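You operate a simulated robot arm through the tools that you are given. There is no shell and no other tool. Be economical: measure what you need, move in short steps, check, and stop when the job is done.

Carry out the task below with a simulated robot arm. There is one attempt and no reset: what you move stays moved.

## Task
Wax the pale scuff off the grand's rim and shut the tin again.
Fine: beige pad, cream tin on the keybed; pad back in its place. What is to be rubbed or washed off counts as gone when no trace of it is left.

It is judged by the outcome, as a careful person would: the job done as asked, and still so three seconds after it is handed in. It fails if anything else is knocked over, pushed out of place, dropped, spilled or broken.

## Robot
A 7-joint arm with a two-finger gripper, on a carriage that runs on a rail from [0, 0.183] to [0, -1.597] (x, y) and turns from -98 to 234 degrees about z. Base frame: it is fixed where the carriage stands at the start and does not move with it; the origin is on the floor, on the carriage's upright axis, x ahead of it, y to its left, z up. Readings come in m, degrees, newtons and seconds.
With the tool pointing down near the work surface it reaches from about 0.34 to 0.78 m from the robot's upright axis, wherever it stands. Its first joint turns from -166.0 to 166.0 degrees. Places, roughly: beige pad (6x6x4 cm) [0.7, 0.3, 0.7]; pale scuff [0.3, 0.7, 1]. Payload 2.45 kg.
The tool frame sits at the grasp point (the TCP): z along the fingers, y along the line on which they close. The tips reach 0.023 m beyond it. Largest opening 0.072 m; the body of the gripper starts 0.04 m behind the TCP.
Orientation is told as [roll, pitch, yaw] about the base's x, y, z axes, in that order, counted from this pose: with the fingers straight down and closing along the base's y, the tool's x points along the base's -x, its y along +y and its z along -z.

## Interface
- The arm moves only by the tool apply_moves. Its argument "motion" is a list of rows, each a list of 7 numbers: the shift along the base's x, y, z in m, then the turn, a rotation vector about the base's x, y, z in degrees, then the gripper command, from -1 (shut) to 1 (fully open), values between in proportion. In form: [[x, y, z, rx, ry, rz, jaw], ...]. A call has 1 to 20 rows; each row is the pose to reach, as a shift and turn from the pose commanded when the call began. A row lasts 0.2 s, in which the tool goes at most 0.05 m and 8.6 degrees; a call with a longer step from one row to the next is refused whole, and so is a gripper value outside its range. A pose out of reach is approached as far as the arm can. The call stops where the force on the tool passes 40 N (or 10 N more than at its start, if that is more) or the arm is blocked; 0.2 s more then pass. The fingers move at their own pace (about 0.072 m/s each) and stop on an object; they squeeze with about 44 N. The grip force told is the motor's: it shows also when the fingers shut on nothing. Time passes only in rows, and 0.2 s behind the last, so rows that repeat a pose let the fingers close. It gives the time, the measured TCP pose, the force on the tool (base axes), the opening and the grip force at its end, in the units of the frame above (readings bear some noise), with the torque about the TCP (base axes, N m) and any sound that the robot's microphone picked up.
- Cameras (640 x 400 px; columns grow to the right, rows downward): "scene" is now at [0.0105, 0.2268, 1.528]; the picture's right is [0.51, -0.86, 0.00], its down [-0.57, -0.33, -0.75] and it looks along [0.65, 0.38, -0.66] (base axes); focal length 254 px, centre (320, 200). "wrist" rides on the gripper at [0.078, 0.017, -0.066] in the tool frame; the picture's right is [-0.22, 0.98, 0.00], its down [-0.56, -0.12, -0.82] and it looks along [-0.80, -0.18, 0.57] (tool axes); focal length 234 px, centre (320, 200). There is no depth. A picture from a camera that has moved, and an enlarged one, comes with that camera's place and axes in the base frame and with its lens.
- snapshot(camera): a new picture of that camera. It takes no simulated time.
- lift_body(by): slides the trunk up (or, below 0, down) by that many m; the arm and the scene camera ride with it, the base frame stays. It gives what a move gives, with no picture.
- drive_base(legs): drives the robot by 1 to 6 legs, each [ahead, left, turn to the left] in m, m and degrees, along the robot's own axes; the way and the turn of a leg run together, so that a leg with both is an arc; at most 1.5 m and 180 degrees a leg. The arm and the cameras ride along, it lands a little off, and it stops where it bumps. It keeps to its track: a leg is cut to what the track allows. It gives what a move gives.
- aim_head(pan, tilt): turns the head with the scene camera to pan (to the left, within 155 degrees either way) and tilt (down, from -29 to 69), counted from straight ahead of the robot. It gives what a move gives.
- close_up(camera, box): a new picture of the part [left, top, right, bottom] of that camera's present view, enlarged. It takes no simulated time.
- finish_job(): hands the job in; it is judged then, once.

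Work in short steps. Places have to be worked out from the pictures, the camera data and where the tool is seen: move nearer, look again, correct. Check each grasp and each placing, and mend what went wrong. You have 120 turns and 82 pictures in all, those below and enlarged ones among them. Open the gripper and draw the arm clear of the work before you hand the job in, unless the task says otherwise; then end with one line.

The tools are called as a command line: name --pt "numbers of a row" for each row, then --argument value for the rest, lists and objects as JSON in quotes. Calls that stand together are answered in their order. apply_moves: Moves the arm, as the interface text tells. Its arguments: {"type":"object","properties":{"motion":{"type":"array","items":{"type":"array","items":{"type":"number"}}}},"required":["motion"]} The other tools are called the same way: lift_body (by) slides the trunk up or down; drive_base (legs) drives the base; aim_head (pan, tilt) turns the head that bears the scene camera; snapshot (camera) takes a picture; close_up (camera, box) takes an enlarged picture of a part of a camera's view; finish_job () hands the job in.

At the start:

```text
time_s: 0.0
tcp_pos: [0.3723, 0.2955, 1.2548]
orientation: [-0.1, 0.0, 0.0]
wrist_force: [0.1, -0.2, -0.3]
torque: [0.01, 0.02, 0.0]
gripper_width: 0.0718
grasp_force: 0.0
trunk travel left (down, up): [-0.525, 0.065]
robot x, y, heading: [-0.0007, 0.0001, -0.2]
head pan, tilt: [30.3, 41.4]
```

scene: 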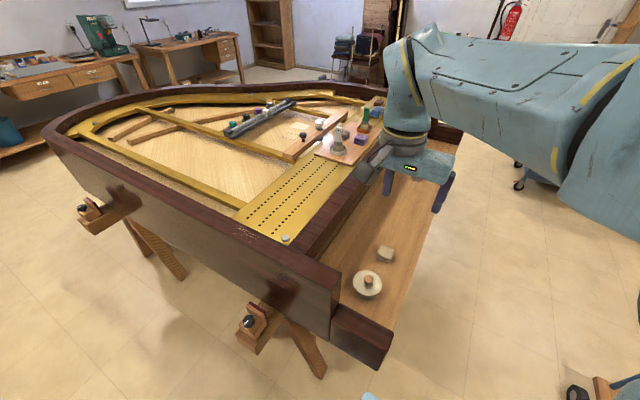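
wrist: 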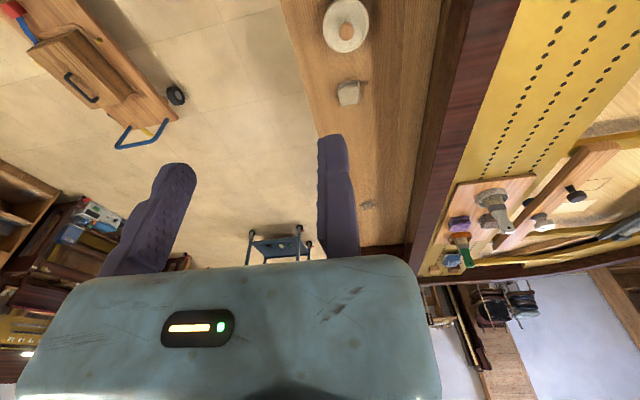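

The keybed shows a cream tin with a knob on its lid and the beige pad beside it. I look closer at these and at the rim for the scuff.

close_up --camera "scene" --box '[320, 220, 440, 320]'

close_up --camera "scene" --box '[180, 180, 340, 280]'

close_up --camera "wrist" --box '[290, 0, 450, 120]'

```text
4.00 times, centred on (380, 270) of scene
camera zoom: at [0.0105, 0.2268, 1.528], right [0.51, -0.86, 0.0], down [-0.57, -0.33, -0.75], along [0.65, 0.38, -0.66], focal length 1016 px, centre (80, -80)
```

zoom: 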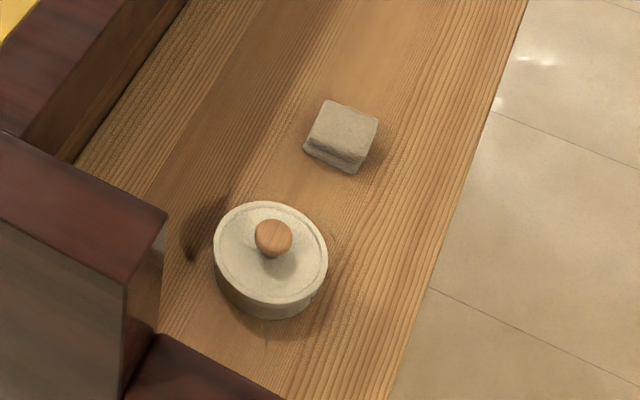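

```text
4.00 times, centred on (260, 230) of scene
camera zoom: at [0.0105, 0.2268, 1.528], right [0.51, -0.86, 0.0], down [-0.57, -0.33, -0.75], along [0.65, 0.38, -0.66], focal length 1016 px, centre (560, 80)
```

zoom: 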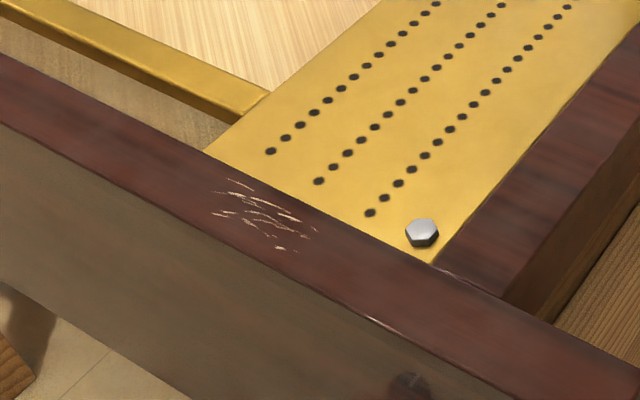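

```text
3.33 times, centred on (370, 60) of wrist
camera zoom: at [0.2946, 0.3128, 1.3193], right [0.22, 0.98, 0.0], down [0.56, -0.12, 0.82], along [0.8, -0.18, -0.57], focal length 781 px, centre (153, 667)
```

zoom: 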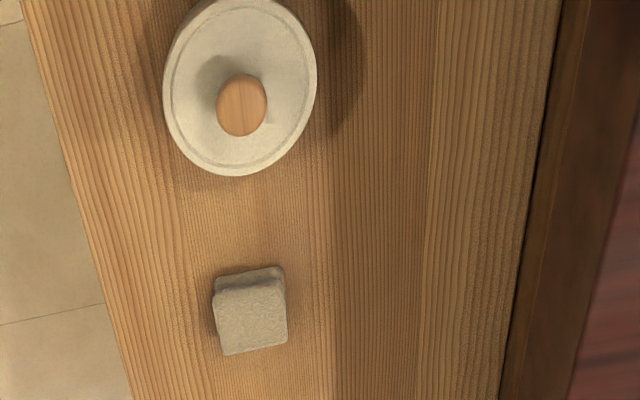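

Triangulating gives the tin near (0.50, 0.32), the pad near (0.66, 0.31), and the keybed near z 0.70. I lower the tool behind the tin for a nearer view.

apply_moves --pt "0 0 -0.05 0 0 0 1" --pt "0 0.005 -0.1 0 0 0 1" --pt "0 0.01 -0.15 0 0 0 1" --pt "0 0.015 -0.2 0 0 0 1" --pt "0 0.02 -0.24 0 0 0 1"

snapshot --camera "wrist"

snapshot --camera "scene"

```text
refused: row 2 steps farther than a row can; nothing moved
```

```text
76 pictures are left
camera wrist: at [0.2946, 0.3128, 1.3193], right [0.22, 0.98, 0.0], down [0.56, -0.12, 0.82], along [0.8, -0.18, -0.57], focal length 234 px, centre (320, 200)
```

wrist: 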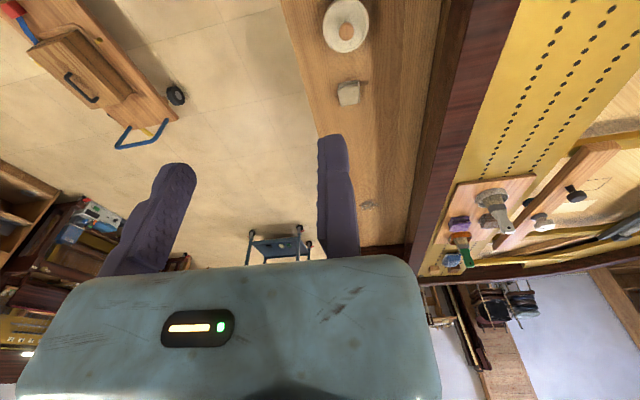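

```text
75 pictures are left
camera scene: at [0.0105, 0.2268, 1.528], right [0.51, -0.86, 0.0], down [-0.57, -0.33, -0.75], along [0.65, 0.38, -0.66], focal length 254 px, centre (320, 200)
```

scene: 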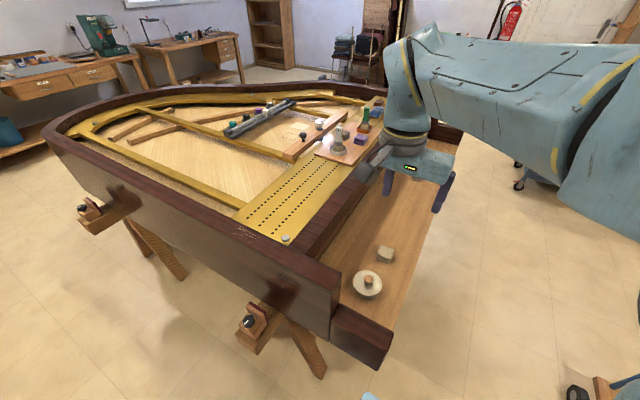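

The step was just over the limit; I repeat it with smaller steps.

apply_moves --pt "0 0 -0.045 0 0 0 1" --pt "0 0 -0.09 0 0 0 1" --pt "0 0 -0.135 0 0 0 1" --pt "0 0 -0.18 0 0 0 1" --pt "0 0 -0.225 0 0 0 1"

snapshot --camera "wrist"

snapshot --camera "scene"

```text
time_s: 1.2
tcp_pos: [0.3716, 0.2942, 1.0296]
orientation: [-0.1, 0.0, 0.1]
wrist_force: [-0.3, 0.1, -0.3]
torque: [0.02, 0.01, -0.01]
gripper_width: 0.0719
grasp_force: 0.1
trunk travel left (down, up): [-0.525, 0.065]
robot x, y, heading: [0.001, 0.0009, 0.1]
head pan, tilt: [30.3, 41.4]
```

```text
74 pictures are left
camera wrist: at [0.2943, 0.3124, 1.0939], right [0.22, 0.98, 0.0], down [0.56, -0.13, 0.82], along [0.8, -0.18, -0.57], focal length 234 px, centre (320, 200)
```

wrist: 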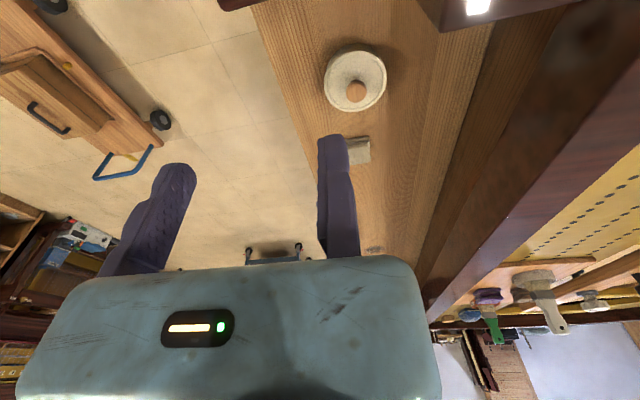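

```text
73 pictures are left
camera scene: at [0.0105, 0.2268, 1.528], right [0.51, -0.86, 0.0], down [-0.57, -0.33, -0.75], along [0.65, 0.38, -0.66], focal length 254 px, centre (320, 200)
```

scene: 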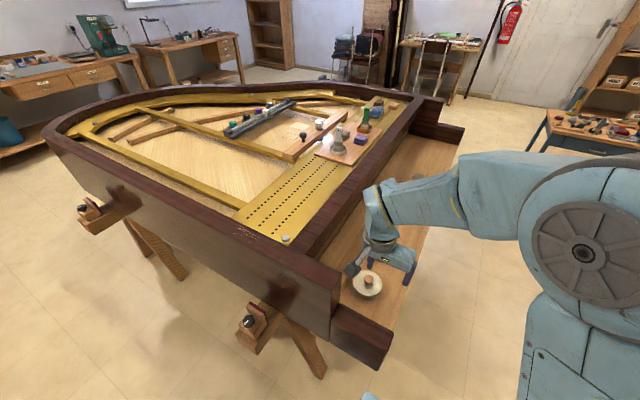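

The knob triangulates to about (0.499, 0.32, 0.753). I zoom in on the tin to read its sizes.

close_up --camera "wrist" --box '[300, 30, 428, 110]'

close_up --camera "scene" --box '[320, 250, 400, 300]'

```text
5.00 times, centred on (364, 70) of wrist
camera zoom: at [0.2943, 0.3124, 1.0939], right [0.22, 0.98, 0.0], down [0.56, -0.13, 0.82], along [0.8, -0.18, -0.57], focal length 1171 px, centre (100, 850)
```

zoom: 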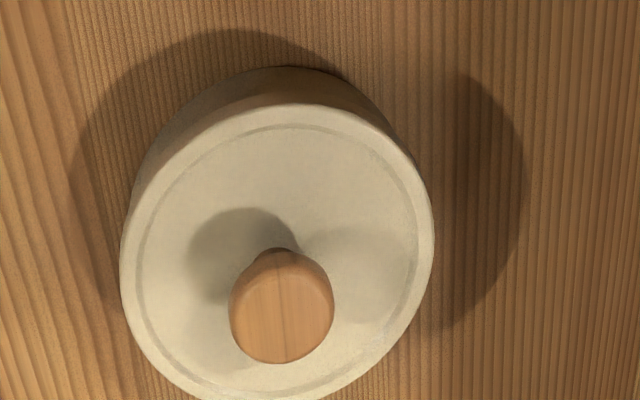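

```text
8.00 times, centred on (360, 275) of scene
camera zoom: at [0.0105, 0.2268, 1.528], right [0.51, -0.86, 0.0], down [-0.57, -0.33, -0.75], along [0.65, 0.38, -0.66], focal length 2033 px, centre (0, -400)
```

zoom: 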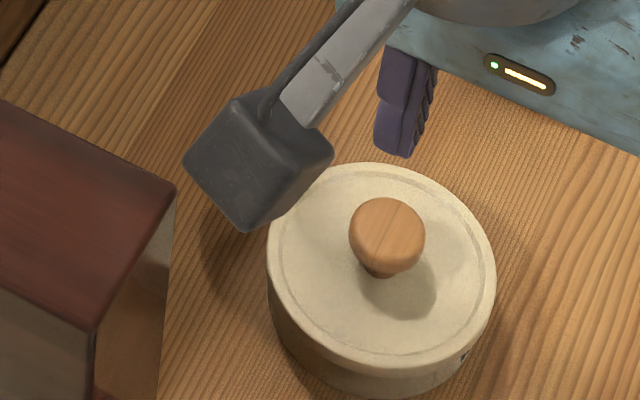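

Lid top is about z 0.726, with the knob (~3 cm wide) reaching ~0.755 and the keybed spanning y 0.20–0.53. I hover over the knob and check the alignment.

apply_moves --pt "0.04 0.01 0 0 0 0 1" --pt "0.08 0.02 -0.02 0 0 0 1" --pt "0.12 0.026 -0.04 0 0 0 1" --pt "0.127 0.026 -0.085 0 0 0 1" --pt "0.127 0.026 -0.13 0 0 0 1" --pt "0.127 0.026 -0.175 0 0 0 1" --pt "0.127 0.026 -0.2 0 0 0 1"

close_up --camera "scene" --box '[320, 230, 448, 310]'

snapshot --camera "wrist"

```text
time_s: 2.8
tcp_pos: [0.4988, 0.3191, 0.8291]
orientation: [0.0, 0.0, -0.1]
wrist_force: [-0.9, 0.5, 0.0]
torque: [-0.01, -0.02, 0.01]
gripper_width: 0.0718
grasp_force: 0.0
trunk travel left (down, up): [-0.525, 0.065]
robot x, y, heading: [0.0002, 0.0022, 0.0]
head pan, tilt: [30.3, 41.4]
```

```text
5.00 times, centred on (384, 270) of scene
camera zoom: at [0.0107, 0.2268, 1.528], right [0.51, -0.86, 0.0], down [-0.57, -0.33, -0.75], along [0.65, 0.38, -0.66], focal length 1270 px, centre (0, -150)
```

zoom: 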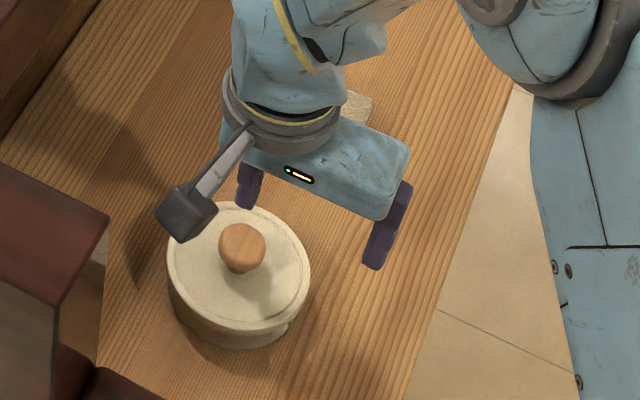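

```text
69 pictures are left
camera wrist: at [0.4218, 0.3379, 0.8939], right [0.22, 0.98, 0.0], down [0.56, -0.13, 0.82], along [0.8, -0.18, -0.57], focal length 234 px, centre (320, 200)
```

wrist: 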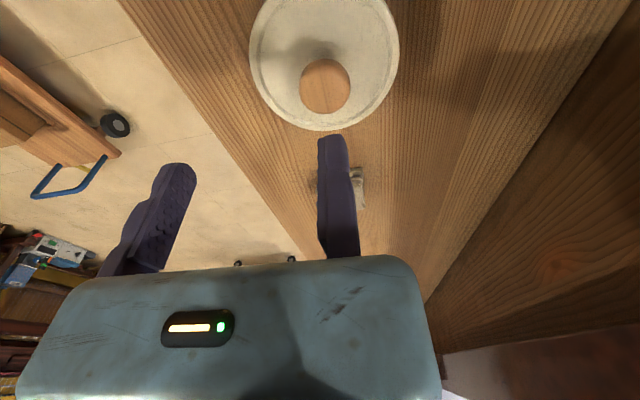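

Both views show the fingers centred about 3.5 cm to the -y side of the reported TCP (fingers at y≈0.24 and 0.33). I close the gripper in the air to see where the fingers really meet.

apply_moves --pt "0 0 0.01 0 0 0 -1" --pt "0 0 0.02 0 0 0 -1" --pt "0 0 0.02 0 0 0 -1" --pt "0 0 0.02 0 0 0 -1" --pt "0 0 0.02 0 0 0 -1"

close_up --camera "scene" --box '[320, 230, 448, 310]'

snapshot --camera "wrist"

```text
time_s: 4.0
tcp_pos: [0.4993, 0.32, 0.8497]
orientation: [0.1, 0.1, -0.1]
wrist_force: [-1.0, -0.6, -0.4]
torque: [-0.01, 0.01, -0.01]
gripper_width: 0.0002
grasp_force: 28.6
trunk travel left (down, up): [-0.525, 0.065]
robot x, y, heading: [0.0011, 0.0006, -0.1]
head pan, tilt: [30.3, 41.4]
```

```text
5.00 times, centred on (384, 270) of scene
camera zoom: at [0.0106, 0.2268, 1.528], right [0.51, -0.86, 0.0], down [-0.57, -0.33, -0.75], along [0.65, 0.38, -0.66], focal length 1270 px, centre (0, -150)
```

zoom: 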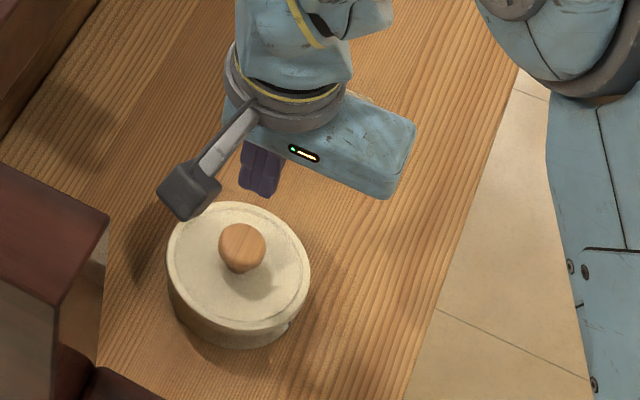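

```text
67 pictures are left
camera wrist: at [0.4221, 0.3385, 0.9142], right [0.22, 0.98, 0.0], down [0.56, -0.12, 0.82], along [0.8, -0.18, -0.57], focal length 234 px, centre (320, 200)
```

wrist: 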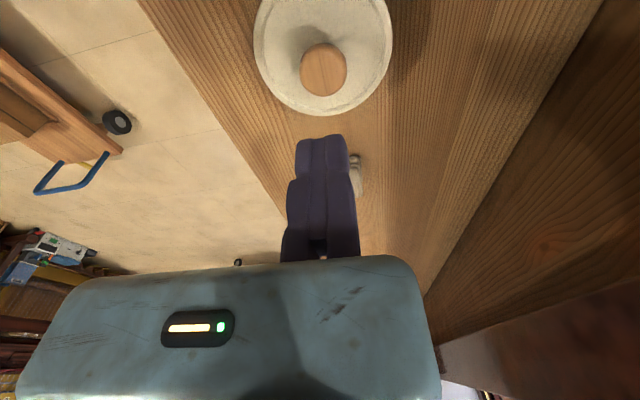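

The +y finger is fixed with its pad face at the TCP; only the -y finger moves. So I put the TCP at the knob's +y flank (y≈0.340), descend to z 0.754 with the jaw open, and leave closing for after a check.

apply_moves --pt "0 0.018 0 0 0 0 1" --pt "0 0.018 0 0 0 0 1" --pt "0 0.018 0 0 0 0 1" --pt "0 0.018 -0.03 0 0 0 1" --pt "0 0.018 -0.06 0 0 0 1" --pt "0 0.018 -0.08 0 0 0 1" --pt "0 0.018 -0.094 0 0 0 1"

snapshot --camera "wrist"

close_up --camera "scene" --box '[320, 230, 448, 310]'

```text
time_s: 5.6
tcp_pos: [0.5001, 0.3394, 0.7578]
orientation: [0.1, -0.1, 0.0]
wrist_force: [-3.7, -3.4, 19.8]
torque: [0.0, 0.15, 0.03]
gripper_width: 0.072
grasp_force: 0.0
trunk travel left (down, up): [-0.525, 0.065]
robot x, y, heading: [0.002, 0.0025, 0.1]
head pan, tilt: [30.3, 41.4]
```

```text
66 pictures are left
camera wrist: at [0.4216, 0.3573, 0.8224], right [0.22, 0.98, 0.0], down [0.56, -0.13, 0.82], along [0.8, -0.18, -0.57], focal length 234 px, centre (320, 200)
```

wrist: 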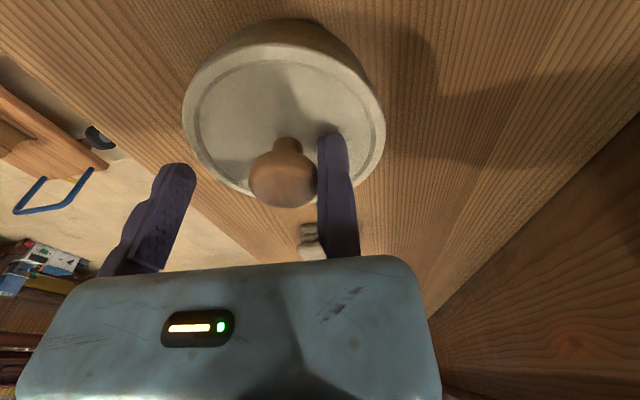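

```text
5.00 times, centred on (384, 270) of scene
camera zoom: at [0.0092, 0.2257, 1.5287], right [0.51, -0.86, 0.0], down [-0.57, -0.33, -0.75], along [0.65, 0.38, -0.66], focal length 1270 px, centre (0, -150)
```

zoom: 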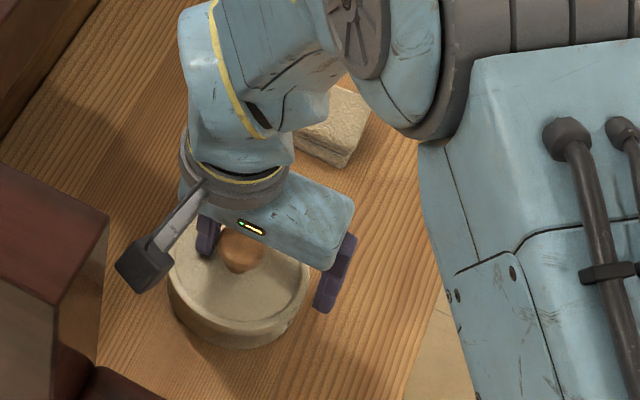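

The fingertip touches the lid (20 N, so lid top is z≈0.733) with the knob right at the fixed pad. I rise 5 mm and close on the knob.

apply_moves --pt "0 0 0.004 0 0 0 1" --pt "0 0 0.005 0 0 0 -1" --pt "0 0 0.005 0 0 0 -1" --pt "0 0 0.005 0 0 0 -1" --pt "0 0 0.005 0 0 0 -1" --pt "0 0 0.005 0 0 0 -1"

snapshot --camera "wrist"

```text
time_s: 7.0
tcp_pos: [0.4985, 0.3398, 0.7612]
orientation: [0.0, 0.0, 0.0]
wrist_force: [-0.6, -2.3, 0.5]
torque: [-0.11, 0.05, -0.04]
gripper_width: 0.0287
grasp_force: 43.5
trunk travel left (down, up): [-0.525, 0.065]
robot x, y, heading: [0.0007, -0.0041, 0.0]
head pan, tilt: [30.3, 41.4]
heard: snap
```

```text
64 pictures are left
camera wrist: at [0.4215, 0.3572, 0.8256], right [0.22, 0.98, 0.0], down [0.56, -0.12, 0.82], along [0.8, -0.18, -0.57], focal length 234 px, centre (320, 200)
```

wrist: 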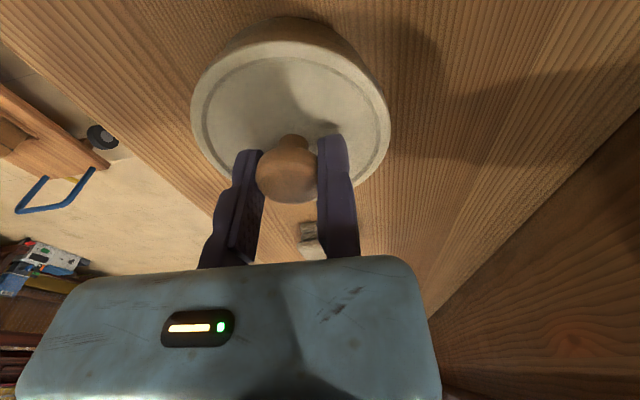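

Knob gripped at 28.7 mm; a snap was heard, perhaps the lid's catch. I lift gently a little and look.

apply_moves --pt "0 0 0.003 0 0 0 -1" --pt "0 0 0.006 0 0 0 -1" --pt "0 0 0.01 0 0 0 -1" --pt "0 0 0.015 0 0 0 -1"

close_up --camera "scene" --box '[320, 240, 432, 310]'

```text
time_s: 8.0
tcp_pos: [0.4978, 0.3402, 0.7759]
orientation: [0.0, 0.0, 0.0]
wrist_force: [-1.1, -0.6, -0.4]
torque: [0.0, 0.02, -0.01]
gripper_width: 0.0282
grasp_force: 44.1
trunk travel left (down, up): [-0.525, 0.065]
robot x, y, heading: [0.0042, -0.0048, 0.1]
head pan, tilt: [30.3, 41.4]
```

```text
5.71 times, centred on (376, 275) of scene
camera zoom: at [0.0106, 0.2268, 1.5279], right [0.51, -0.86, 0.0], down [-0.57, -0.33, -0.75], along [0.65, 0.38, -0.66], focal length 1452 px, centre (0, -229)
```

zoom: 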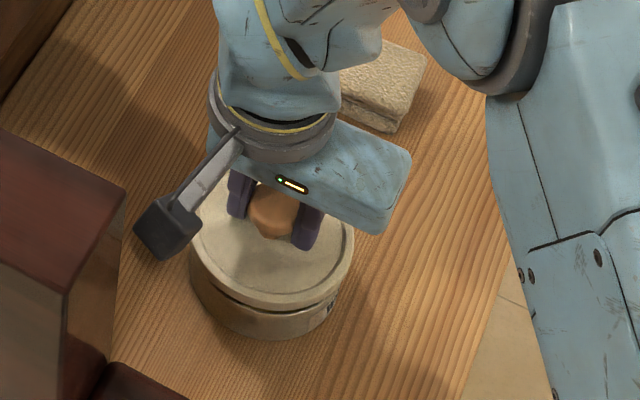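

A gap shows between lid and tin with no load: the lid is free. I lift it higher.

apply_moves --pt "0 0 0.03 0 0 0 -1" --pt "0 0 0.06 0 0 0 -1" --pt "0.03 0.025 0.085 0 0 0 -1" --pt "0.06 0.05 0.085 0 0 0 -1" --pt "0.09 0.08 0.085 0 0 0 -1" --pt "0.1 0.107 0.085 0 0 0 -1"

snapshot --camera "scene"

snapshot --camera "wrist"

```text
time_s: 9.4
tcp_pos: [0.5989, 0.4417, 0.8608]
orientation: [-0.4, 0.1, 0.7]
wrist_force: [0.6, -0.7, 0.1]
torque: [0.02, 0.01, 0.0]
gripper_width: 0.0283
grasp_force: 43.8
trunk travel left (down, up): [-0.525, 0.065]
robot x, y, heading: [-0.0014, 0.0012, -0.3]
head pan, tilt: [30.3, 41.4]
stopped in row 6: the force on the tool passed its limit at 49 N (the readings are from after the stop); the commanded pose is now the measured one
```

```text
62 pictures are left
camera scene: at [0.011, 0.2265, 1.528], right [0.5, -0.86, 0.0], down [-0.57, -0.33, -0.75], along [0.65, 0.38, -0.66], focal length 254 px, centre (320, 200)
```

scene: 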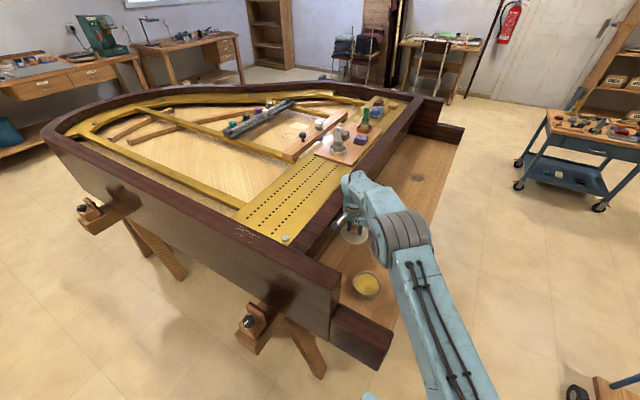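

```text
61 pictures are left
camera wrist: at [0.5218, 0.4589, 0.9246], right [0.21, 0.98, -0.01], down [0.56, -0.11, 0.82], along [0.8, -0.17, -0.57], focal length 234 px, centre (320, 200)
```

wrist: 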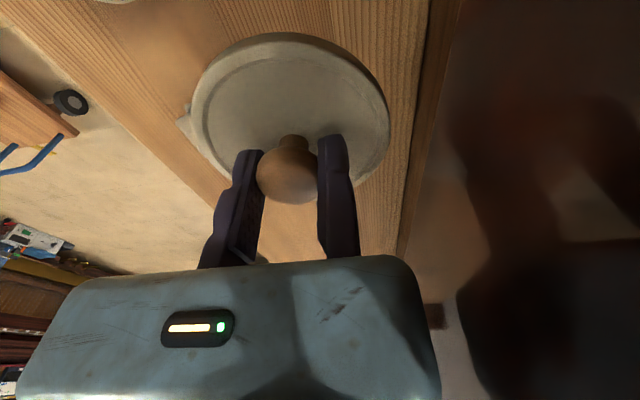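

The lid is off and yellow wax shows in the tin, but something bumped toward the belly rail. I back off 3 cm in -y and check where the clearance is.

apply_moves --pt "0 -0.01 0 0 0 0 -1" --pt "-0.005 -0.03 0 0 0 0 -1"

close_up --camera "scene" --box '[260, 150, 452, 310]'

```text
time_s: 10.1
tcp_pos: [0.5948, 0.4113, 0.8612]
orientation: [-0.3, 0.1, 0.7]
wrist_force: [-0.6, -0.3, -0.4]
torque: [0.02, -0.02, -0.01]
gripper_width: 0.0282
grasp_force: 44.0
trunk travel left (down, up): [-0.525, 0.065]
robot x, y, heading: [-0.0017, -0.0007, -0.1]
head pan, tilt: [30.3, 41.4]
```

```text
2.50 times, centred on (356, 230) of scene
camera zoom: at [0.0108, 0.2268, 1.5279], right [0.5, -0.86, 0.0], down [-0.57, -0.33, -0.75], along [0.65, 0.38, -0.66], focal length 635 px, centre (230, 125)
```

zoom: 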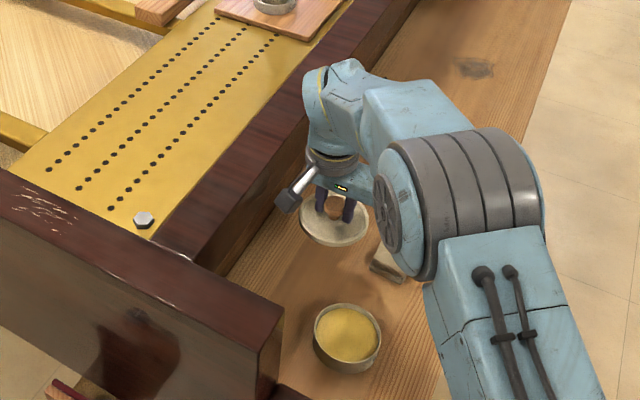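

The lid sits level in the grip and there's ~3 cm to the rail now. I descend slowly here (lid centre ~(0.587, 0.396), clear of tin and pad), watching force.

apply_moves --pt "-0.008 0 -0.01 0 0 0 -1" --pt "-0.008 0 -0.025 0 0 0 -1" --pt "-0.008 0 -0.04 0 0 0 -1" --pt "-0.008 0 -0.055 0 0 0 -1" --pt "-0.008 0 -0.07 0 0 0 -1" --pt "-0.008 0 -0.085 0 0 0 -1"

snapshot --camera "wrist"

close_up --camera "scene" --box '[300, 200, 420, 300]'

```text
time_s: 11.4
tcp_pos: [0.5858, 0.4107, 0.7768]
orientation: [-0.4, 0.1, 0.7]
wrist_force: [0.5, 0.3, -0.3]
torque: [0.04, -0.02, -0.04]
gripper_width: 0.0282
grasp_force: 44.0
trunk travel left (down, up): [-0.525, 0.065]
robot x, y, heading: [0.0008, 0.0025, 0.3]
head pan, tilt: [30.3, 41.4]
```

```text
59 pictures are left
camera wrist: at [0.508, 0.4284, 0.8408], right [0.21, 0.98, -0.01], down [0.56, -0.11, 0.82], along [0.8, -0.17, -0.57], focal length 234 px, centre (320, 200)
```

wrist: 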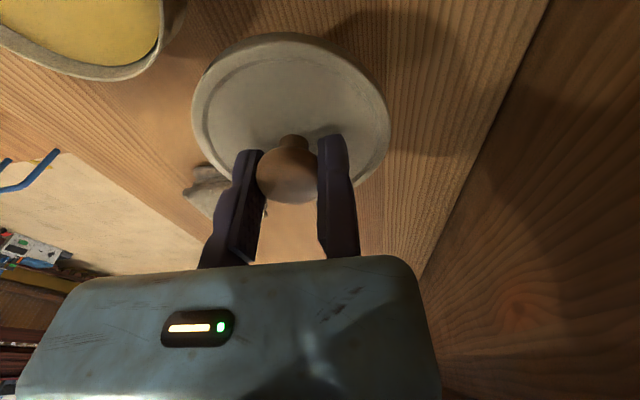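

```text
4.00 times, centred on (360, 250) of scene
camera zoom: at [0.0106, 0.2267, 1.528], right [0.5, -0.86, 0.0], down [-0.57, -0.33, -0.75], along [0.65, 0.38, -0.66], focal length 1016 px, centre (160, 0)
```

zoom: 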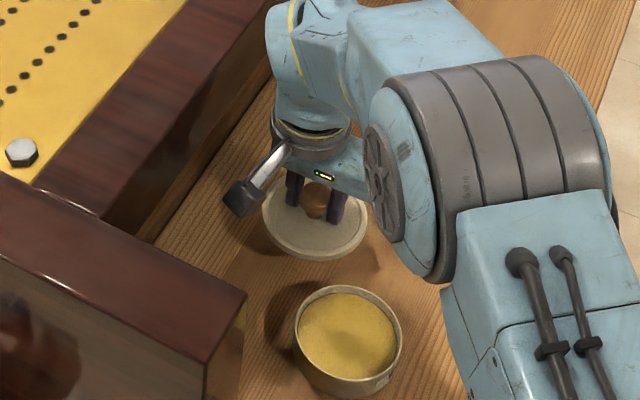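

Clear so far. I go down in small steps until the lid touches.

apply_moves --pt "0 0 -0.01 0 0 0 -1" --pt "0 0 -0.016 0 0 0 -1" --pt "0 0 -0.022 0 0 0 -1" --pt "0 0 -0.027 0 0 0 -1"

```text
time_s: 12.4
tcp_pos: [0.5855, 0.4121, 0.7476]
orientation: [-0.4, 0.1, 0.7]
wrist_force: [0.1, 0.4, -0.4]
torque: [-0.03, 0.01, 0.02]
gripper_width: 0.0282
grasp_force: 43.6
trunk travel left (down, up): [-0.525, 0.065]
robot x, y, heading: [-0.001, 0.0003, 0.2]
head pan, tilt: [30.3, 41.4]
```

apply_moves --pt "0 0 -0.003 0 0 0 -1" --pt "0 0 -0.006 0 0 0 -1" --pt "0 0 -0.008 0 0 0 -1"

close_up --camera "wrist" --box '[160, 0, 420, 220]'

```text
time_s: 13.2
tcp_pos: [0.5862, 0.4117, 0.7396]
orientation: [-0.4, 0.1, 0.7]
wrist_force: [-0.9, 0.4, -0.3]
torque: [0.02, 0.01, -0.02]
gripper_width: 0.028
grasp_force: 43.8
trunk travel left (down, up): [-0.525, 0.065]
robot x, y, heading: [-0.0025, 0.0001, 0.0]
head pan, tilt: [30.3, 41.4]
```

```text
1.82 times, centred on (290, 110) of wrist
camera zoom: at [0.5084, 0.4296, 0.8043], right [0.21, 0.98, -0.01], down [0.56, -0.11, 0.82], along [0.8, -0.17, -0.57], focal length 426 px, centre (374, 364)
```

zoom: 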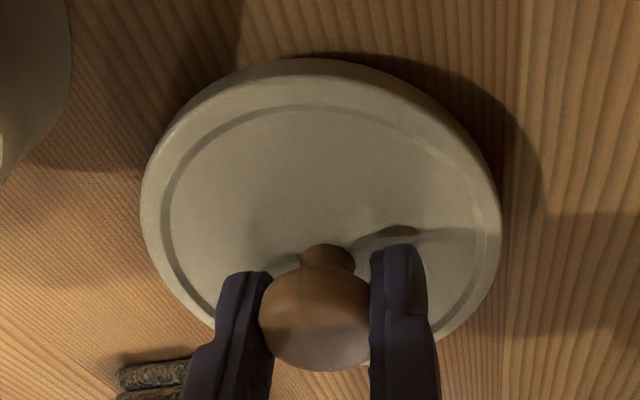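

Nearly touching, shadow closing in. I continue in 2 mm steps.

apply_moves --pt "0 0 -0.002 0 0 0 -1" --pt "0 0 -0.004 0 0 0 -1" --pt "0 0 -0.006 0 0 0 -1"

```text
time_s: 14.1
tcp_pos: [0.586, 0.4127, 0.7347]
orientation: [-0.4, 0.0, 0.7]
wrist_force: [-1.1, -0.4, 3.0]
torque: [0.11, 0.04, -0.02]
gripper_width: 0.0284
grasp_force: 44.0
trunk travel left (down, up): [-0.525, 0.065]
robot x, y, heading: [0.0041, 0.0026, -0.2]
head pan, tilt: [30.3, 41.4]
```

Contact at 3 N: the lid is on the keybed. I open, ease the fixed pad off the knob, and rise.

apply_moves --pt "0 0 0 0 0 0 1" --pt "0 0 0 0 0 0 1" --pt "0 0 0 0 0 0 1" --pt "0 0.003 0.0 0 0 0 1" --pt "0 0.003 0.02 0 0 0 1" --pt "0 0.003 0.05 0 0 0 1" --pt "0 0.0 0.09 0 0 0 1" --pt "0 0.0 0.13 0 0 0 1"

snapshot --camera "wrist"

snapshot --camera "scene"

```text
time_s: 15.8
tcp_pos: [0.5867, 0.4131, 0.866]
orientation: [-0.4, 0.0, 0.6]
wrist_force: [0.3, 0.1, -0.4]
torque: [-0.01, 0.02, -0.01]
gripper_width: 0.0721
grasp_force: 0.0
trunk travel left (down, up): [-0.525, 0.065]
robot x, y, heading: [0.0004, 0.0021, -0.0]
head pan, tilt: [30.3, 41.4]
```

```text
56 pictures are left
camera wrist: at [0.5089, 0.4308, 0.9298], right [0.21, 0.98, -0.01], down [0.56, -0.11, 0.82], along [0.8, -0.17, -0.57], focal length 234 px, centre (320, 200)
```

wrist: 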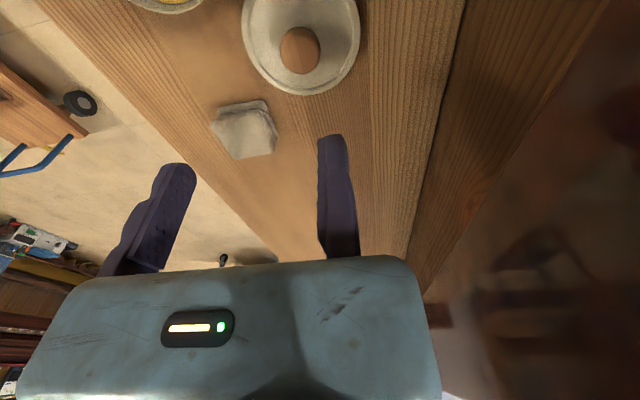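

```text
55 pictures are left
camera scene: at [0.0107, 0.2267, 1.5279], right [0.5, -0.86, 0.0], down [-0.57, -0.33, -0.75], along [0.65, 0.38, -0.66], focal length 254 px, centre (320, 200)
```

scene: 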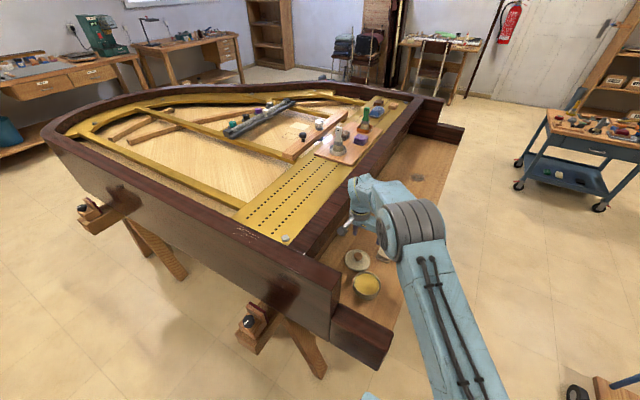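

The lid rests on the keybed. Now I look at the pad closely for its position and yaw.

close_up --camera "wrist" --box '[180, 80, 308, 160]'

```text
5.00 times, centred on (244, 120) of wrist
camera zoom: at [0.5089, 0.4308, 0.9298], right [0.21, 0.98, -0.01], down [0.56, -0.11, 0.82], along [0.8, -0.17, -0.57], focal length 1171 px, centre (700, 600)
```

zoom: 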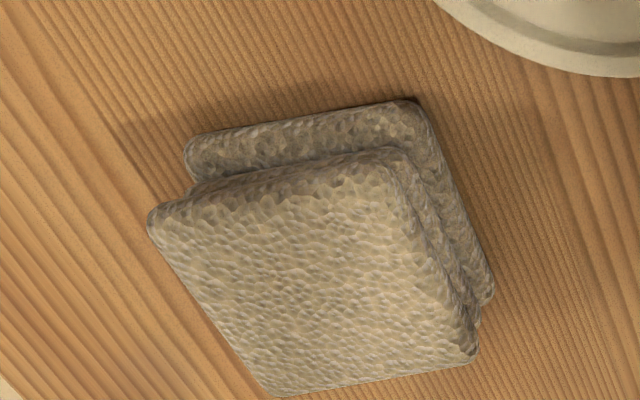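

The pad is a waisted block centred about (0.652, 0.320), squared to the axes. I bring the fixed pad face to y≈0.354 and come down to just above it for a check.

apply_moves --pt "0.03 -0.025 0 0 0 0 1" --pt "0.06 -0.05 0 0 0 0 1" --pt "0.065 -0.059 -0.03 0 0 -0.6 1" --pt "0.065 -0.059 -0.07 0 0 -0.6 1" --pt "0.065 -0.059 -0.09 0 0 -0.6 1"

snapshot --camera "wrist"

close_up --camera "scene" --box '[330, 190, 458, 290]'

```text
time_s: 17.1
tcp_pos: [0.6523, 0.3549, 0.7739]
orientation: [-0.4, 0.1, 0.1]
wrist_force: [0.6, -0.4, 0.5]
torque: [-0.05, 0.02, -0.01]
gripper_width: 0.0719
grasp_force: 0.0
trunk travel left (down, up): [-0.525, 0.065]
robot x, y, heading: [0.0006, 0.0, 0.1]
head pan, tilt: [30.3, 41.4]
```

```text
53 pictures are left
camera wrist: at [0.5737, 0.3731, 0.8387], right [0.22, 0.98, -0.01], down [0.56, -0.12, 0.82], along [0.8, -0.18, -0.57], focal length 234 px, centre (320, 200)
```

wrist: 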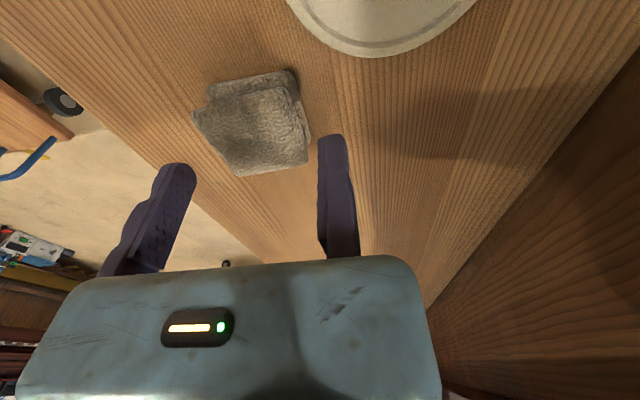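

```text
4.00 times, centred on (394, 240) of scene
camera zoom: at [0.0108, 0.2268, 1.528], right [0.5, -0.86, 0.0], down [-0.57, -0.33, -0.75], along [0.65, 0.38, -0.66], focal length 1016 px, centre (24, 40)
```

zoom: 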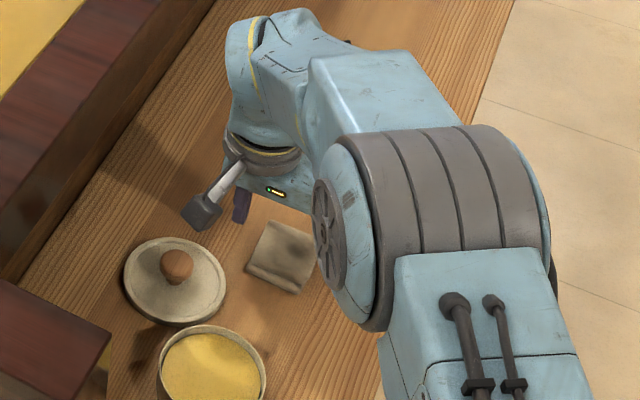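

The pad top spans y 0.293–0.344, x 0.63–0.677. I shift 5 mm to -y, descend until the tips reach the waist (z≈0.740) and close.

apply_moves --pt "0 -0.005 0 0 0 0 1" --pt "0 -0.005 -0.015 0 0 0 1" --pt "0 -0.005 -0.034 0 0 0 1" --pt "0 -0.005 -0.034 0 0 0 -1" --pt "0 -0.005 -0.034 0 0 0 -1" --pt "0 -0.005 -0.034 0 0 0 -1" --pt "0 -0.005 -0.034 0 0 0 -1"

snapshot --camera "wrist"

```text
time_s: 18.6
tcp_pos: [0.651, 0.3486, 0.7404]
orientation: [-0.4, 0.0, 0.1]
wrist_force: [0.7, -0.1, -0.4]
torque: [-0.02, 0.0, 0.02]
gripper_width: 0.0545
grasp_force: 44.7
trunk travel left (down, up): [-0.525, 0.065]
robot x, y, heading: [-0.0001, 0.0015, -0.2]
head pan, tilt: [30.3, 41.4]
```

```text
51 pictures are left
camera wrist: at [0.5733, 0.3667, 0.8051], right [0.22, 0.98, -0.01], down [0.56, -0.12, 0.82], along [0.8, -0.18, -0.57], focal length 234 px, centre (320, 200)
```

wrist: 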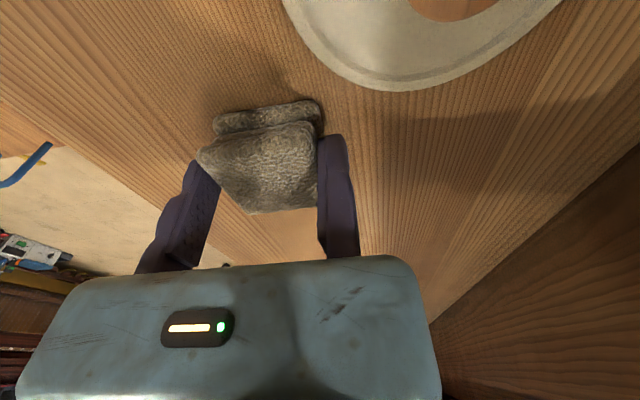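

Pad gripped at 54.5 mm (home: TCP ≈ (0.651, 0.348, 0.740)). I lift and carry it above the tin.

apply_moves --pt "0 0 0.03 0 0 0 -1" --pt "0 0 0.07 0 0 0 -1" --pt "0 0 0.1 0 0 0 -1" --pt "-0.045 0 0.1 0 0 0 -1" --pt "-0.09 0 0.1 0 0 0 -1" --pt "-0.13 0.002 0.1 0 0 0 -1" --pt "-0.152 0.004 0.1 0 0 0 -1"

close_up --camera "scene" --box '[300, 210, 428, 310]'

snapshot --camera "wrist"

```text
time_s: 20.2
tcp_pos: [0.5002, 0.3521, 0.8396]
orientation: [-0.4, 0.1, 0.1]
wrist_force: [0.4, -0.2, 0.2]
torque: [0.03, -0.03, 0.02]
gripper_width: 0.0548
grasp_force: 43.8
trunk travel left (down, up): [-0.525, 0.065]
robot x, y, heading: [-0.0024, -0.0032, 0.0]
head pan, tilt: [30.3, 41.4]
```

```text
4.00 times, centred on (364, 260) of scene
camera zoom: at [0.0106, 0.2268, 1.5279], right [0.5, -0.86, 0.0], down [-0.57, -0.33, -0.75], along [0.65, 0.38, -0.66], focal length 1016 px, centre (144, -40)
```

zoom: 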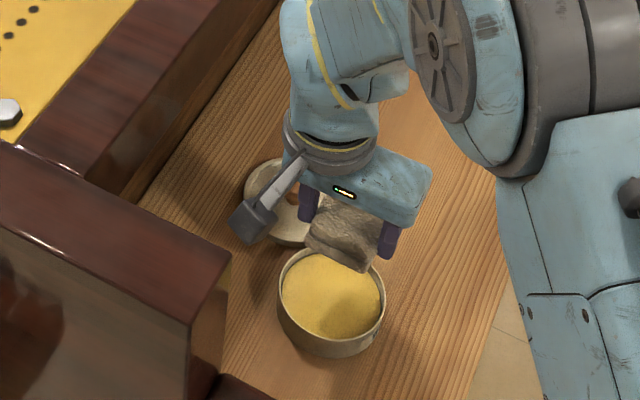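

```text
49 pictures are left
camera wrist: at [0.4224, 0.3699, 0.9041], right [0.22, 0.98, -0.01], down [0.56, -0.12, 0.82], along [0.8, -0.18, -0.57], focal length 234 px, centre (320, 200)
```

wrist: 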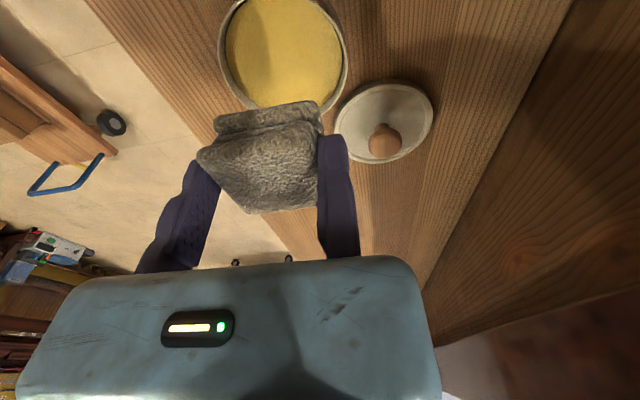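

The tin is centred at (0.499, 0.3255), pad above it within ~3 mm. I descend toward the wax, slowly at the end.

apply_moves --pt "-0.003 0.001 -0.03 0 0 0 -1" --pt "-0.003 0.001 -0.055 0 0 0 -1" --pt "-0.003 0.001 -0.065 0 0 0 -1" --pt "-0.003 0.001 -0.07 0 0 0 -1"

snapshot --camera "wrist"

```text
time_s: 21.2
tcp_pos: [0.4967, 0.3546, 0.7707]
orientation: [-0.3, 0.1, 0.0]
wrist_force: [-2.4, -2.8, 8.1]
torque: [-0.07, -0.24, -0.09]
gripper_width: 0.0545
grasp_force: 44.6
trunk travel left (down, up): [-0.525, 0.065]
robot x, y, heading: [-0.0001, -0.0021, -0.1]
head pan, tilt: [30.3, 41.4]
```

```text
48 pictures are left
camera wrist: at [0.4183, 0.3715, 0.836], right [0.22, 0.98, -0.01], down [0.56, -0.12, 0.82], along [0.8, -0.18, -0.57], focal length 234 px, centre (320, 200)
```

wrist: 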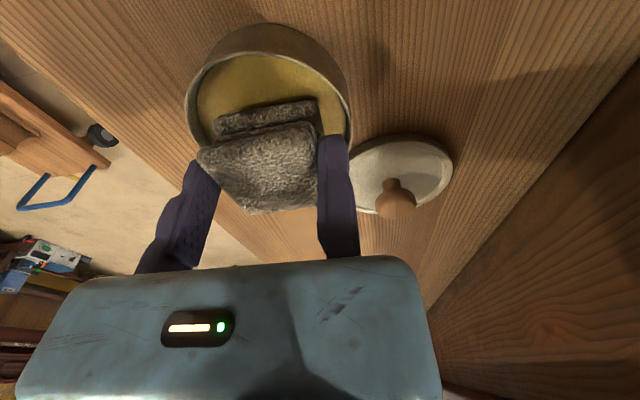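

Contact at 8 N with the pad lying within the tin's mouth. I press a touch more and wiggle a few millimetres to load the pad, then lift and inspect.

apply_moves --pt "0 0 -0.001 0 0 0 -1" --pt "-0.003 0 -0.002 0 0 0 -1" --pt "-0.005 0 -0.002 0 0 0 -1" --pt "-0.003 0 -0.002 0 0 0 -1" --pt "0.001 0 -0.002 0 0 0 -1" --pt "-0.002 0 -0.002 0 0 0 -1"

close_up --camera "scene" --box '[320, 240, 400, 300]'

```text
time_s: 22.6
tcp_pos: [0.4926, 0.3536, 0.768]
orientation: [-0.4, 0.1, 0.2]
wrist_force: [0.5, -0.1, -0.9]
torque: [0.01, 0.0, 0.0]
gripper_width: 0.0545
grasp_force: 44.0
trunk travel left (down, up): [-0.525, 0.065]
robot x, y, heading: [-0.0016, 0.001, 0.2]
head pan, tilt: [30.3, 41.4]
```

```text
6.67 times, centred on (360, 270) of scene
camera zoom: at [0.0107, 0.2267, 1.528], right [0.5, -0.86, 0.0], down [-0.57, -0.33, -0.75], along [0.65, 0.38, -0.66], focal length 1694 px, centre (53, -267)
```

zoom: 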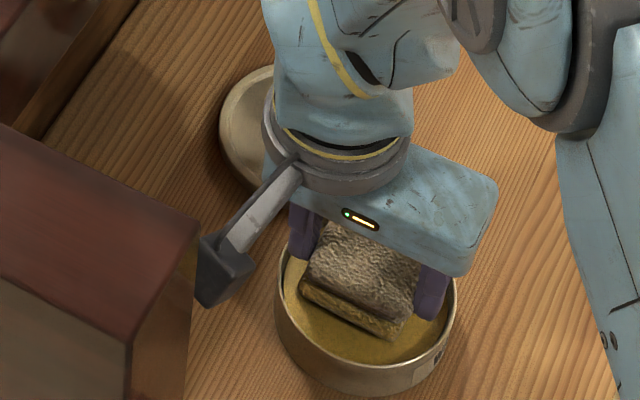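

The pad slipped off the rim and is now inside the tin, unloaded. I recentre 2 mm and go down gently onto the wax.

apply_moves --pt "0.001 0 -0.002 0 0 0 -1" --pt "0.001 0 -0.004 0 0 0 -1" --pt "0.001 0 -0.006 0 0 0 -1"

```text
time_s: 23.4
tcp_pos: [0.4949, 0.353, 0.7635]
orientation: [-0.2, 0.1, 0.1]
wrist_force: [-0.3, -1.2, 11.4]
torque: [-0.22, 0.21, 0.02]
gripper_width: 0.0549
grasp_force: 44.4
trunk travel left (down, up): [-0.525, 0.065]
robot x, y, heading: [0.0074, -0.0001, -0.1]
head pan, tilt: [30.3, 41.4]
```

11 N contact roughly under the pad. A small wiggle at this depth, then lift to inspect wax and pad.

apply_moves --pt "0.002 0 0 0 0 0 -1" --pt "0.003 0 -0.001 0 0 0 -1" --pt "0.002 0.002 -0.001 0 0 0 -1" --pt "0.001 -0.001 -0.001 0 0 0 -1" --pt "0.002 0 -0.001 0 0 0 -1"

apply_moves --pt "0 0 0.02 0 0 0 -1" --pt "0 0 0.05 0 0 0 -1" --pt "0 0 0.09 0 0 0 -1" --pt "0 0 0.13 0 0 0 -1"

close_up --camera "scene" --box '[300, 210, 428, 310]'

snapshot --camera "wrist"

```text
time_s: 24.6
tcp_pos: [0.4961, 0.3534, 0.7627]
orientation: [-0.4, 0.0, 0.0]
wrist_force: [-11.9, -5.1, 26.1]
torque: [-0.71, 0.36, -0.22]
gripper_width: 0.0547
grasp_force: 44.0
trunk travel left (down, up): [-0.525, 0.065]
robot x, y, heading: [0.0035, -0.0016, 0.2]
head pan, tilt: [30.3, 41.4]
```

```text
time_s: 25.6
tcp_pos: [0.4966, 0.3521, 0.8899]
orientation: [-0.5, 0.1, 0.1]
wrist_force: [0.0, 0.8, -0.5]
torque: [0.04, 0.0, 0.01]
gripper_width: 0.0549
grasp_force: 44.2
trunk travel left (down, up): [-0.525, 0.065]
robot x, y, heading: [-0.001, 0.0026, 0.0]
head pan, tilt: [30.3, 41.4]
```

```text
4.00 times, centred on (364, 260) of scene
camera zoom: at [0.0107, 0.2268, 1.5279], right [0.5, -0.86, 0.0], down [-0.57, -0.33, -0.75], along [0.65, 0.38, -0.66], focal length 1016 px, centre (144, -40)
```

zoom: 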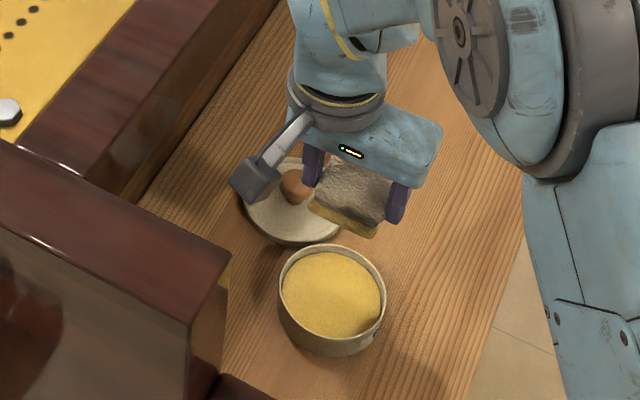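

```text
45 pictures are left
camera wrist: at [0.4195, 0.3707, 0.955], right [0.22, 0.98, -0.01], down [0.56, -0.12, 0.82], along [0.8, -0.18, -0.57], focal length 234 px, centre (320, 200)
```

wrist: 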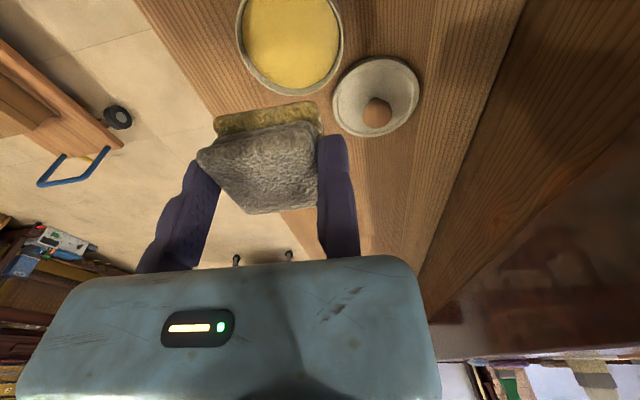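

The pad's base is yellow with wax and the tin hasn't moved. I raise the pad and carry it toward the rim, stopping high to measure the scuff.

apply_moves --pt "0 0 0.045 0 0 0 -1" --pt "0 0 0.09 0 0 0 -1" --pt "0 0 0.135 0 0 0 -1" --pt "0 0 0.18 0 0 0 -1" --pt "0 0 0.22 0 0 0 -1" --pt "-0.03 0.03 0.22 0 0 0 -1" --pt "-0.06 0.06 0.22 0 0 0 -1" --pt "-0.09 0.09 0.22 0 0 0 -1" --pt "-0.12 0.12 0.22 0 0 0 -1" --pt "-0.15 0.15 0.22 0 0 0 -1" --pt "-0.18 0.18 0.22 0 0 0 -1"

snapshot --camera "wrist"

snapshot --camera "scene"

```text
time_s: 28.1
tcp_pos: [0.3178, 0.5338, 1.1099]
orientation: [-0.5, 0.0, 0.1]
wrist_force: [0.0, -1.1, 0.1]
torque: [-0.03, 0.05, -0.01]
gripper_width: 0.0549
grasp_force: 44.1
trunk travel left (down, up): [-0.525, 0.065]
robot x, y, heading: [-0.0035, -0.0003, -0.0]
head pan, tilt: [30.3, 41.4]
```

```text
44 pictures are left
camera wrist: at [0.2389, 0.5526, 1.1744], right [0.22, 0.98, -0.01], down [0.56, -0.12, 0.82], along [0.8, -0.18, -0.57], focal length 234 px, centre (320, 200)
```

wrist: 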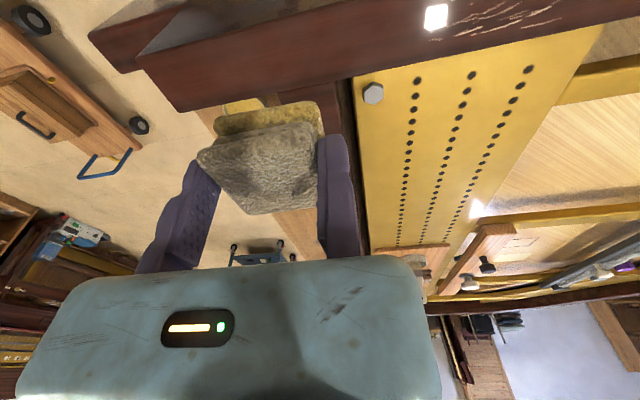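

```text
43 pictures are left
camera scene: at [0.0107, 0.2268, 1.528], right [0.51, -0.86, 0.0], down [-0.57, -0.33, -0.75], along [0.65, 0.38, -0.66], focal length 254 px, centre (320, 200)
```

scene: 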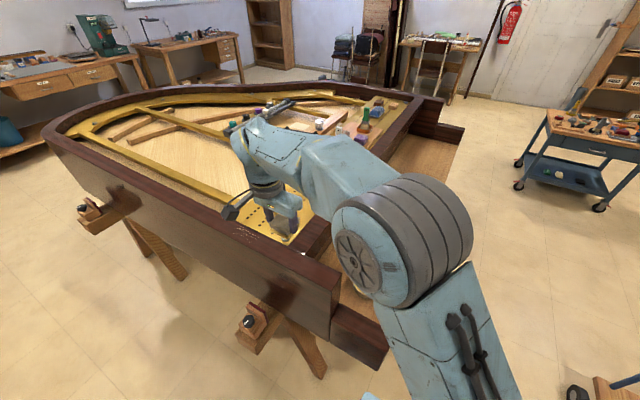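

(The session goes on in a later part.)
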